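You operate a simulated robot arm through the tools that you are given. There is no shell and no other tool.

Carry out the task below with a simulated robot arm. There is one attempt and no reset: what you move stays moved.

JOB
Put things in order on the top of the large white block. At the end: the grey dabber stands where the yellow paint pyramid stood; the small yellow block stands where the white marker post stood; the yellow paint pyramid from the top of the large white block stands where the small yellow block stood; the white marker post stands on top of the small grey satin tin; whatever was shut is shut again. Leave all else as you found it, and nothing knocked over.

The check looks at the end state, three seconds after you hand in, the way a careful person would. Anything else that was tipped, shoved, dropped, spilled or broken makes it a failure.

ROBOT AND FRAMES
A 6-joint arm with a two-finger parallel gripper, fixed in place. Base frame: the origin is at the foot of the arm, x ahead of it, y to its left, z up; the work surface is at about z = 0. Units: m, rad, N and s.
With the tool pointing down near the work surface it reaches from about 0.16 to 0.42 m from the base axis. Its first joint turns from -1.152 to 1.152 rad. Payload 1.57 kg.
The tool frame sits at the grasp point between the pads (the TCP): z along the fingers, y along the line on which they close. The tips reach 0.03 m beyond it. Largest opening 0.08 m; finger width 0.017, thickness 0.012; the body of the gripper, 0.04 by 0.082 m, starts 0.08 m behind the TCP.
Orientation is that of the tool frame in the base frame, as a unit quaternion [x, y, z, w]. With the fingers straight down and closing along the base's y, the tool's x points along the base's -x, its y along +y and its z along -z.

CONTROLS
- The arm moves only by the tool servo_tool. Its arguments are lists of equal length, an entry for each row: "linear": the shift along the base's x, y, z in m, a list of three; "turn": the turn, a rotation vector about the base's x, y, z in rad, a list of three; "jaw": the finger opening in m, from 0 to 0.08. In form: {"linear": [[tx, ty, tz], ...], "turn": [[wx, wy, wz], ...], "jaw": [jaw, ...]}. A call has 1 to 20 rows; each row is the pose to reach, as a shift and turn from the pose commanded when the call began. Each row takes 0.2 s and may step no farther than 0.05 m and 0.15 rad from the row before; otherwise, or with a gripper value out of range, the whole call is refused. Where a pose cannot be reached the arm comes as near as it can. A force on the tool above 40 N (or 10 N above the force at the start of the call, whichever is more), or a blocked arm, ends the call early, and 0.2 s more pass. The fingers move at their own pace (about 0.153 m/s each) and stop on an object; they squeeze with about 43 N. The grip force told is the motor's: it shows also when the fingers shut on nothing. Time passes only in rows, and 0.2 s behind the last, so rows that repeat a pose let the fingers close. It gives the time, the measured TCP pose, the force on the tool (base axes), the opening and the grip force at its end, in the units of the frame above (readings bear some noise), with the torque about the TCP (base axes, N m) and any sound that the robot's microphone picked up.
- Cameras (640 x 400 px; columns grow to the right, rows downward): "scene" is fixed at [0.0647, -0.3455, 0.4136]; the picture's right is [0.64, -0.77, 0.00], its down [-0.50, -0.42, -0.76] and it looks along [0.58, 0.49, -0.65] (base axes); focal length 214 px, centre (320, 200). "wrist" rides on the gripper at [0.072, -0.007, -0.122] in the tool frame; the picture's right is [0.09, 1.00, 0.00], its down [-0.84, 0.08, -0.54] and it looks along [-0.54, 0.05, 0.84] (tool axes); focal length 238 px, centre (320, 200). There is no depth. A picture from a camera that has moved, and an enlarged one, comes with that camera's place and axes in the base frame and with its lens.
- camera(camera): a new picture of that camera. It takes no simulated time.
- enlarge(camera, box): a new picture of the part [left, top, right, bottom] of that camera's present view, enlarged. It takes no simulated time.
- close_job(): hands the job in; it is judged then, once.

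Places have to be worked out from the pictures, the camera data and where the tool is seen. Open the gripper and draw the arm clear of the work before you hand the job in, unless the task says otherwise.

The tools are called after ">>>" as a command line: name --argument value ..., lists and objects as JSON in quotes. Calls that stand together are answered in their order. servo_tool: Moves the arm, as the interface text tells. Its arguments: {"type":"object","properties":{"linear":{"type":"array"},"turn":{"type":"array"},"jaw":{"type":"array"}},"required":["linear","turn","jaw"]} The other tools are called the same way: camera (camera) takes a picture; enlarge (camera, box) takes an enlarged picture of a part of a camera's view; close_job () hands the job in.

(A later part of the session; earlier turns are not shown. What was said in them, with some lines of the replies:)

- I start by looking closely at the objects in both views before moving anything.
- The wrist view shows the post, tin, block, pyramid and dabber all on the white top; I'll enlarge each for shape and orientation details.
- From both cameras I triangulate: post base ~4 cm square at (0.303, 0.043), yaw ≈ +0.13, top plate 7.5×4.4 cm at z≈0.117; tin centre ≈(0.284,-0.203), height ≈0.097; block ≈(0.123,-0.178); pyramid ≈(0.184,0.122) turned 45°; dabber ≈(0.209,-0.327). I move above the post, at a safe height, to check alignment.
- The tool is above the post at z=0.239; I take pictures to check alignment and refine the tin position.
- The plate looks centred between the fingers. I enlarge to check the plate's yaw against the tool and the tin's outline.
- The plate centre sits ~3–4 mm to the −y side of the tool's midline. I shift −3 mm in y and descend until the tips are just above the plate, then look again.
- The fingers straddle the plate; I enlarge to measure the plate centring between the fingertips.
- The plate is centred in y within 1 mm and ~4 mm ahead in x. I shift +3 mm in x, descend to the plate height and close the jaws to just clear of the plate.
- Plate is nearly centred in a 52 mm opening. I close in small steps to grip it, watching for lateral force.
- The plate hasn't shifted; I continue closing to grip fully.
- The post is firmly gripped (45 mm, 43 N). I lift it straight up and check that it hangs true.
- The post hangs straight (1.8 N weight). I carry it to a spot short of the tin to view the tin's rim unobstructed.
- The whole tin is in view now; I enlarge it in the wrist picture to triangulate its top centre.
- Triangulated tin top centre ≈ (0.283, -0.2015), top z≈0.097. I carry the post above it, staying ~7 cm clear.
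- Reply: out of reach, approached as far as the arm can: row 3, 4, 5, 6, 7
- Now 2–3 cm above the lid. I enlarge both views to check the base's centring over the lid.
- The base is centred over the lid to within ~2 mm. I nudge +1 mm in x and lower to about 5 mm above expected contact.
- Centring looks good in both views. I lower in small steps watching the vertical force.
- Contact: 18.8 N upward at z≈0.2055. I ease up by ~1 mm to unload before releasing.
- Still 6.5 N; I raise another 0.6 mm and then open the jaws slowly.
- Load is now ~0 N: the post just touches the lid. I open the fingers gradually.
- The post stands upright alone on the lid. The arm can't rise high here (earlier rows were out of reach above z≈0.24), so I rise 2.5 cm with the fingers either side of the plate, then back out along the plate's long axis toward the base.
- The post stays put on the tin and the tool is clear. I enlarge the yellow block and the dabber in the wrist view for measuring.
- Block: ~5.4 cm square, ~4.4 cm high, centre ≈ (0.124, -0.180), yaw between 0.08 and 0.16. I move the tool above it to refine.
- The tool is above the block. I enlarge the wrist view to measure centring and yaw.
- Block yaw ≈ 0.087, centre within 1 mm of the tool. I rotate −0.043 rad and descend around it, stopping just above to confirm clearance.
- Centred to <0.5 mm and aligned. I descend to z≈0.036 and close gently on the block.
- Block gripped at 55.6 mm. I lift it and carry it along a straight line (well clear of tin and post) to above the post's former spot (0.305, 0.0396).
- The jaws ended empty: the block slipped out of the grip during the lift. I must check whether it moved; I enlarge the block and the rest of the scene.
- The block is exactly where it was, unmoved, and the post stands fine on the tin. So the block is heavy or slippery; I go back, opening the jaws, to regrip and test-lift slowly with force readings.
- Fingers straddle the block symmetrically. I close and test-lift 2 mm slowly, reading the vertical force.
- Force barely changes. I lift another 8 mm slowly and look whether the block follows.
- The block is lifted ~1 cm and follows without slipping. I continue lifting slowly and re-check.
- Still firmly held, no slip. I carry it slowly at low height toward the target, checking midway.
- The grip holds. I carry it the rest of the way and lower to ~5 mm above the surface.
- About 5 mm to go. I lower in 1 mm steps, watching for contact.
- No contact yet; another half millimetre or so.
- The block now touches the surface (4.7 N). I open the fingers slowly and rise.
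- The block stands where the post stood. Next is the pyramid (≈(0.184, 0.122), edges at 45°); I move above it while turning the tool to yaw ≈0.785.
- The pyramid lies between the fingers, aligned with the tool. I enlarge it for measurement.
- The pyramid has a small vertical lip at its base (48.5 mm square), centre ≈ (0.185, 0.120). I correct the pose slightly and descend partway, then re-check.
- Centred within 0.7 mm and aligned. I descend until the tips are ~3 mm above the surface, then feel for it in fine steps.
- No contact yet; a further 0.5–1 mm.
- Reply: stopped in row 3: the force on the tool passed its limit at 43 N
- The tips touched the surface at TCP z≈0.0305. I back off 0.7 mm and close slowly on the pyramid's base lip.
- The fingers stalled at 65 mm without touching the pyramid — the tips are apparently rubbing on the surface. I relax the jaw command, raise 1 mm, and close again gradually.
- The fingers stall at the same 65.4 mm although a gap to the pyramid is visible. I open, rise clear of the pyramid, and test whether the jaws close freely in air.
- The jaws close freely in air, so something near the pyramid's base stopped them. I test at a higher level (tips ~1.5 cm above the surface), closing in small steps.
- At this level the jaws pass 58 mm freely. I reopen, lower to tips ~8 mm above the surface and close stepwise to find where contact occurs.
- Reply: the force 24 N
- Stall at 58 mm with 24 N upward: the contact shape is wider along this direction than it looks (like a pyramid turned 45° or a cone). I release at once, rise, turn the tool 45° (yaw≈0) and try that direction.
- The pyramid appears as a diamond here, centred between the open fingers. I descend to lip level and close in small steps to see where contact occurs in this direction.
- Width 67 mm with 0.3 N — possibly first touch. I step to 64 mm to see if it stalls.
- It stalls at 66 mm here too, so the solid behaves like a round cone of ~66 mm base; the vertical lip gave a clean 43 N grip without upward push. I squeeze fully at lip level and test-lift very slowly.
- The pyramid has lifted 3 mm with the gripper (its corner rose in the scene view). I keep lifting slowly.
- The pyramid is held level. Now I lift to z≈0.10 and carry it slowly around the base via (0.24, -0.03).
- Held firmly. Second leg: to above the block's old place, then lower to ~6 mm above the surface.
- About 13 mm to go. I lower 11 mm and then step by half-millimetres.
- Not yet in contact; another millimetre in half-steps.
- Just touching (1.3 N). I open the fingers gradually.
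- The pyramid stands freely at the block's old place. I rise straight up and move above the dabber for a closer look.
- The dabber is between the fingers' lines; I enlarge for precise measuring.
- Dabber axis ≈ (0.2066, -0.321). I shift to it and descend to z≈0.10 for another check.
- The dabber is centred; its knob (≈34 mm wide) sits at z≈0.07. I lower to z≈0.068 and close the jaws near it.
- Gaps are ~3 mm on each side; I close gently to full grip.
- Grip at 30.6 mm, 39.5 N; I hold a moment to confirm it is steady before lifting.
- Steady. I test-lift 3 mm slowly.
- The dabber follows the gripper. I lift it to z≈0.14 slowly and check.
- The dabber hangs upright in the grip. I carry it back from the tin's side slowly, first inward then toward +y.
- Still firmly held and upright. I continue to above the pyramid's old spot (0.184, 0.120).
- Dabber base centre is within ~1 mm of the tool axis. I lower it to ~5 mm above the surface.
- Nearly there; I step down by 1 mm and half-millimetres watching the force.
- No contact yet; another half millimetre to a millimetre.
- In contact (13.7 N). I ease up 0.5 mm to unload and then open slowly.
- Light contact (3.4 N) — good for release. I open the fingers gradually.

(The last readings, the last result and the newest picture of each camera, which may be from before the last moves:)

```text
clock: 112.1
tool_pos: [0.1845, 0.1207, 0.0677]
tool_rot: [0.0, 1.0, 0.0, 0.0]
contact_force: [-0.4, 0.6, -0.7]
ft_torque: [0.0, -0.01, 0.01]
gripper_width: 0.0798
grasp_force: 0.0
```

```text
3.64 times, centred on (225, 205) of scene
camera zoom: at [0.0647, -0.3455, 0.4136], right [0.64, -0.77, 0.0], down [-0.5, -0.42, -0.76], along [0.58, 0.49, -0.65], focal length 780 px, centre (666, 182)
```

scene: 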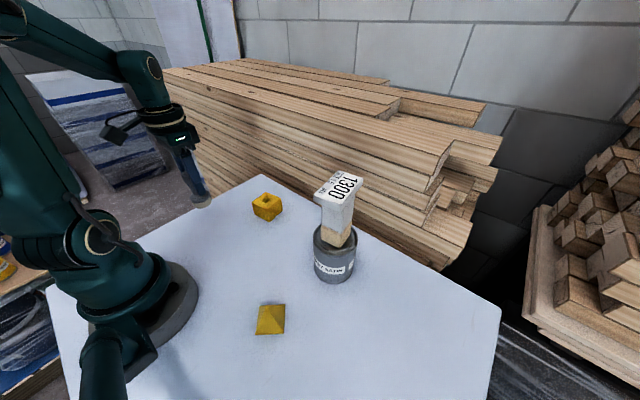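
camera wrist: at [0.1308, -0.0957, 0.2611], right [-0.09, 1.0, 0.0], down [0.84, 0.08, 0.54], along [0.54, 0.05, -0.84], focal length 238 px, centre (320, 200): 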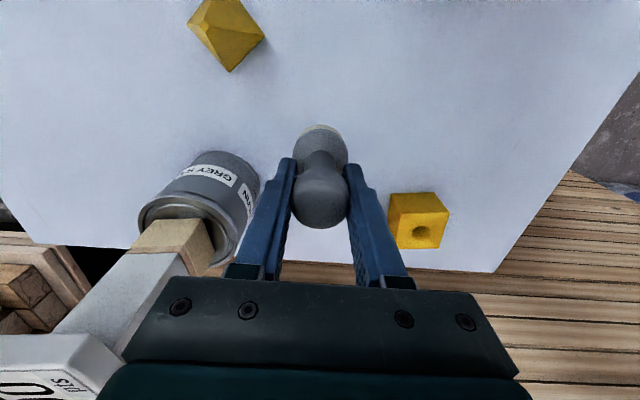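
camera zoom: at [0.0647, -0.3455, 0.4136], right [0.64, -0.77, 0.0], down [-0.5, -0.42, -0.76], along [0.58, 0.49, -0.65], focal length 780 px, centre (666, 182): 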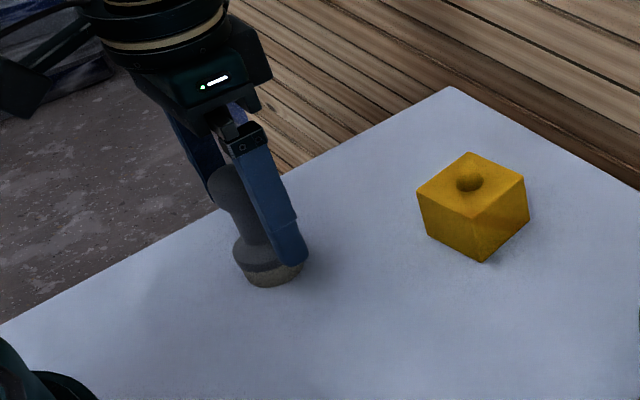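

The dabber stands on its own. I rise straight up and withdraw toward the start pose.

>>> servo_tool --linear '[[0, 0, 0.01], [0, 0, 0.03], [0, 0, 0.06], [0, 0, 0.095], [0, 0, 0.13], [0, 0, 0.165], [0, 0, 0.2], [0.005, -0.02, 0.22], [0.012, -0.05, 0.23], [0.02, -0.085, 0.23], [0.03, -0.12, 0.23], [0.04, -0.15, 0.23], [0.04, -0.165, 0.23], [0.04, -0.165, 0.23]]' --turn '[[0, 0, 0], [0, 0, 0], [0, 0, 0], [0, 0, 0], [0, 0, 0], [0, 0, 0], [0, 0, 0], [0, 0, 0], [0, 0, 0], [0, 0, 0], [0, 0, 0], [0, 0, 0], [0, 0, 0], [0, 0, 0]]' --jaw '[0.08, 0.08, 0.08, 0.08, 0.08, 0.08, 0.08, 0.08, 0.08, 0.08, 0.08, 0.08, 0.08, 0.08]'

>>> camera --camera "scene"

>>> camera --camera "wrist"

```text
clock: 115.1
tool_pos: [0.225, -0.0452, 0.2968]
tool_rot: [0.0, 1.0, 0.0, 0.0]
contact_force: [0.3, -0.1, 0.5]
ft_torque: [-0.01, 0.04, -0.02]
gripper_width: 0.0802
grasp_force: 0.1
```

```text
taken
```

scene: 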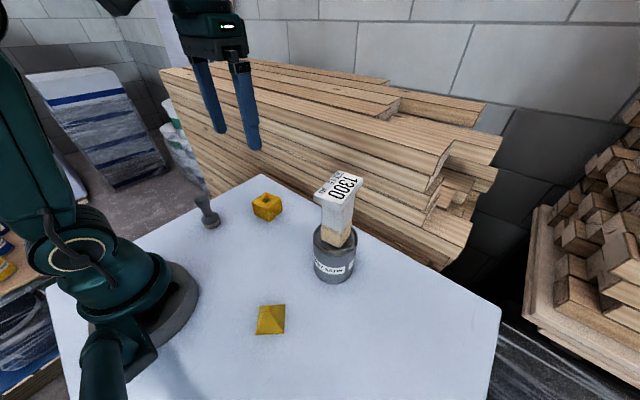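

```text
taken
camera wrist: at [0.1523, -0.0514, 0.4191], right [-0.09, 1.0, 0.0], down [0.84, 0.08, 0.54], along [0.54, 0.05, -0.84], focal length 238 px, centre (320, 200)
```

wrist: 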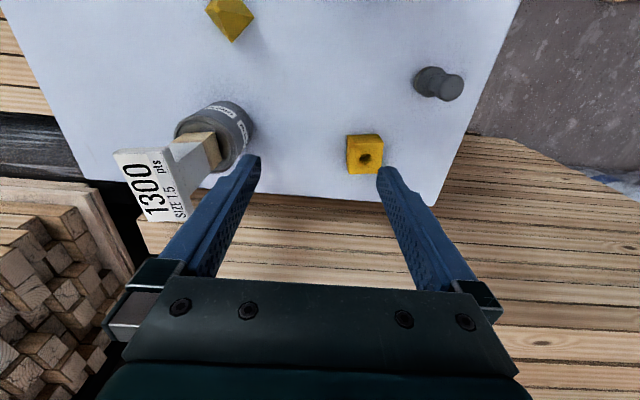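

All four items appear in place. I compare enlargements with the starting views to verify positions and that the tin has not moved.

>>> enlarge --camera "scene" --box '[290, 200, 390, 300]'

>>> enlarge --camera "scene" --box '[190, 155, 300, 240]'

>>> enlarge --camera "scene" --box '[235, 270, 400, 370]'

>>> enlarge --camera "wrist" --box '[60, 0, 480, 220]'

```text
4.00 times, centred on (340, 250) of scene
camera zoom: at [0.0647, -0.3455, 0.4136], right [0.64, -0.77, 0.0], down [-0.5, -0.42, -0.76], along [0.58, 0.49, -0.65], focal length 858 px, centre (240, 0)
```

zoom: 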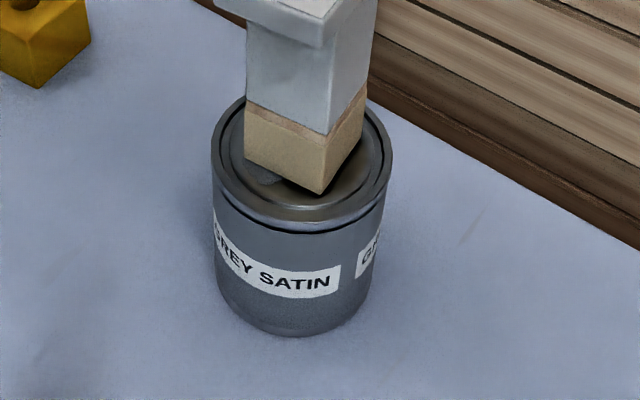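

```text
4.71 times, centred on (245, 198) of scene
camera zoom: at [0.0647, -0.3455, 0.4136], right [0.64, -0.77, 0.0], down [-0.5, -0.42, -0.76], along [0.58, 0.49, -0.65], focal length 1009 px, centre (673, 212)
```

zoom: 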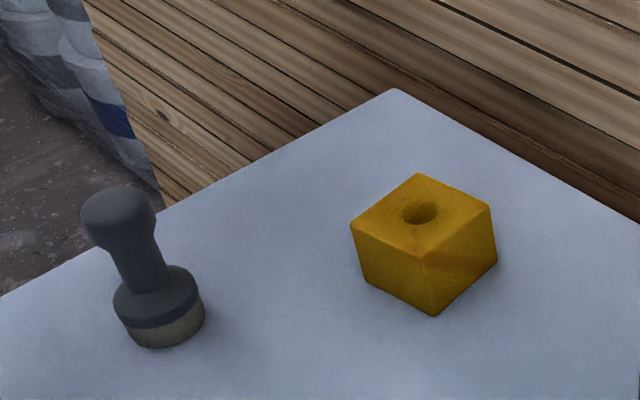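

```text
3.88 times, centred on (318, 320) of scene
camera zoom: at [0.0647, -0.3455, 0.4136], right [0.64, -0.77, 0.0], down [-0.5, -0.42, -0.76], along [0.58, 0.49, -0.65], focal length 832 px, centre (330, -266)
```

zoom: 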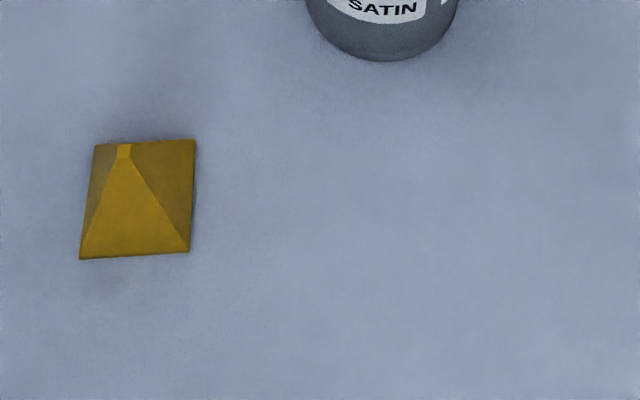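

```text
1.52 times, centred on (270, 110) of wrist
camera zoom: at [0.1523, -0.0514, 0.4191], right [-0.09, 1.0, 0.0], down [0.84, 0.08, 0.54], along [0.54, 0.05, -0.84], focal length 363 px, centre (396, 337)
```

zoom: 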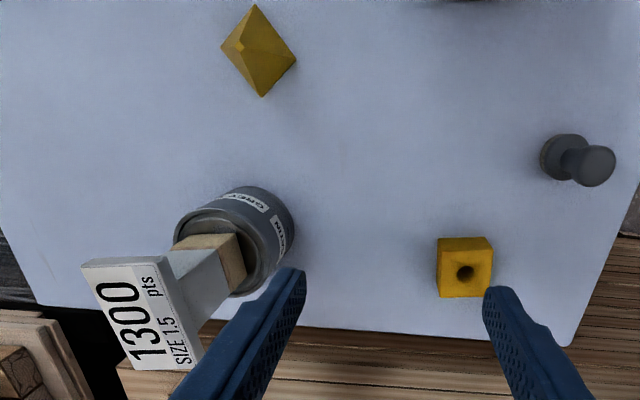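

The tin is unmoved with the post on it. I zoom once more on the dabber's base and the pyramid to verify their spots numerically.

>>> enlarge --camera "scene" --box '[190, 190, 240, 240]'

>>> enlarge --camera "wrist" --box '[400, 50, 480, 120]'

>>> enlarge --camera "scene" --box '[235, 280, 305, 350]'

```text
8.00 times, centred on (215, 215) of scene
camera zoom: at [0.0647, -0.3455, 0.4136], right [0.64, -0.77, 0.0], down [-0.5, -0.42, -0.76], along [0.58, 0.49, -0.65], focal length 1716 px, centre (1160, 80)
```

zoom: 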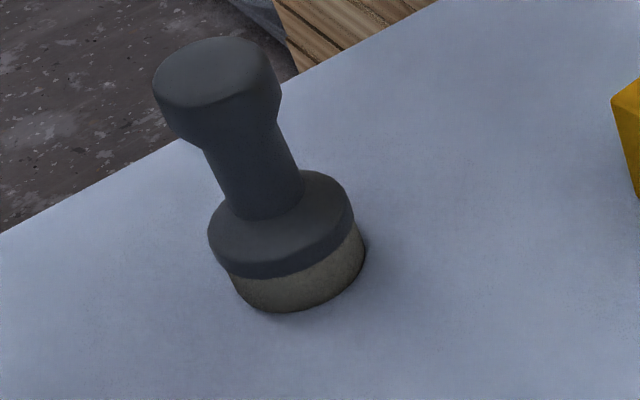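

```text
5.71 times, centred on (440, 85) of wrist
camera zoom: at [0.1523, -0.0514, 0.4191], right [-0.09, 1.0, 0.0], down [0.84, 0.08, 0.54], along [0.54, 0.05, -0.84], focal length 1362 px, centre (-366, 857)
```

zoom: 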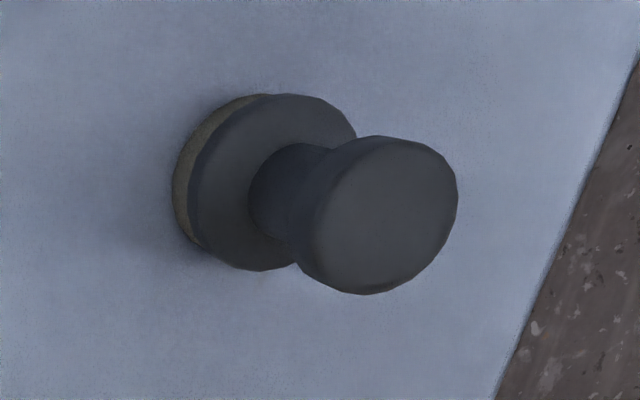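

```text
5.71 times, centred on (270, 315) of scene
camera zoom: at [0.0647, -0.3455, 0.4136], right [0.64, -0.77, 0.0], down [-0.5, -0.42, -0.76], along [0.58, 0.49, -0.65], focal length 1226 px, centre (606, -457)
```

zoom: 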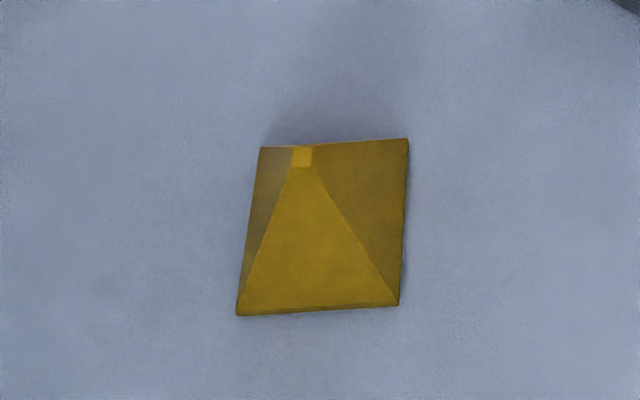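

Everything checks out: the dabber is within ~3 mm of the pyramid's old spot, and the pyramid within ~2 mm of the block's. The block is on the post's spot, and the post is upright on the closed, unmoved tin. The gripper is open and the arm is clear, so I hand the job in.

>>> close_job

```text
The job is handed in.
```

I finished the rearrangement and handed the job in; I haven't seen the check's result. All positions below are my estimates from the camera pictures and the tool readings.

| Item | Where it stands now | Estimated error |
|---|---|---|
| White marker post | Upright on the lid of the small grey satin tin | Centred within about 2 mm |
| Small yellow block | Where the post stood | Released at the post's measured spot; not re-measured afterwards |
| Yellow paint pyramid | Where the yellow block stood | About 2 mm |
| Grey dabber | Where the pyramid stood | About 3 mm |

- **Block:** it slipped out of the grip on the first lift and stayed exactly where it was. I gripped it again and carried it over slowly.
- **Pyramid:** the gripper met it as if it were a round cone about 66 mm across, wider than it looks. I needed several light closing attempts, and the fingertips touched the table once at 43 N.
- **Tin:** it stayed closed, and it looks unmoved compared with the first pictures.

Nothing was knocked over. The gripper is open and the arm is back near its starting pose, clear of the work.
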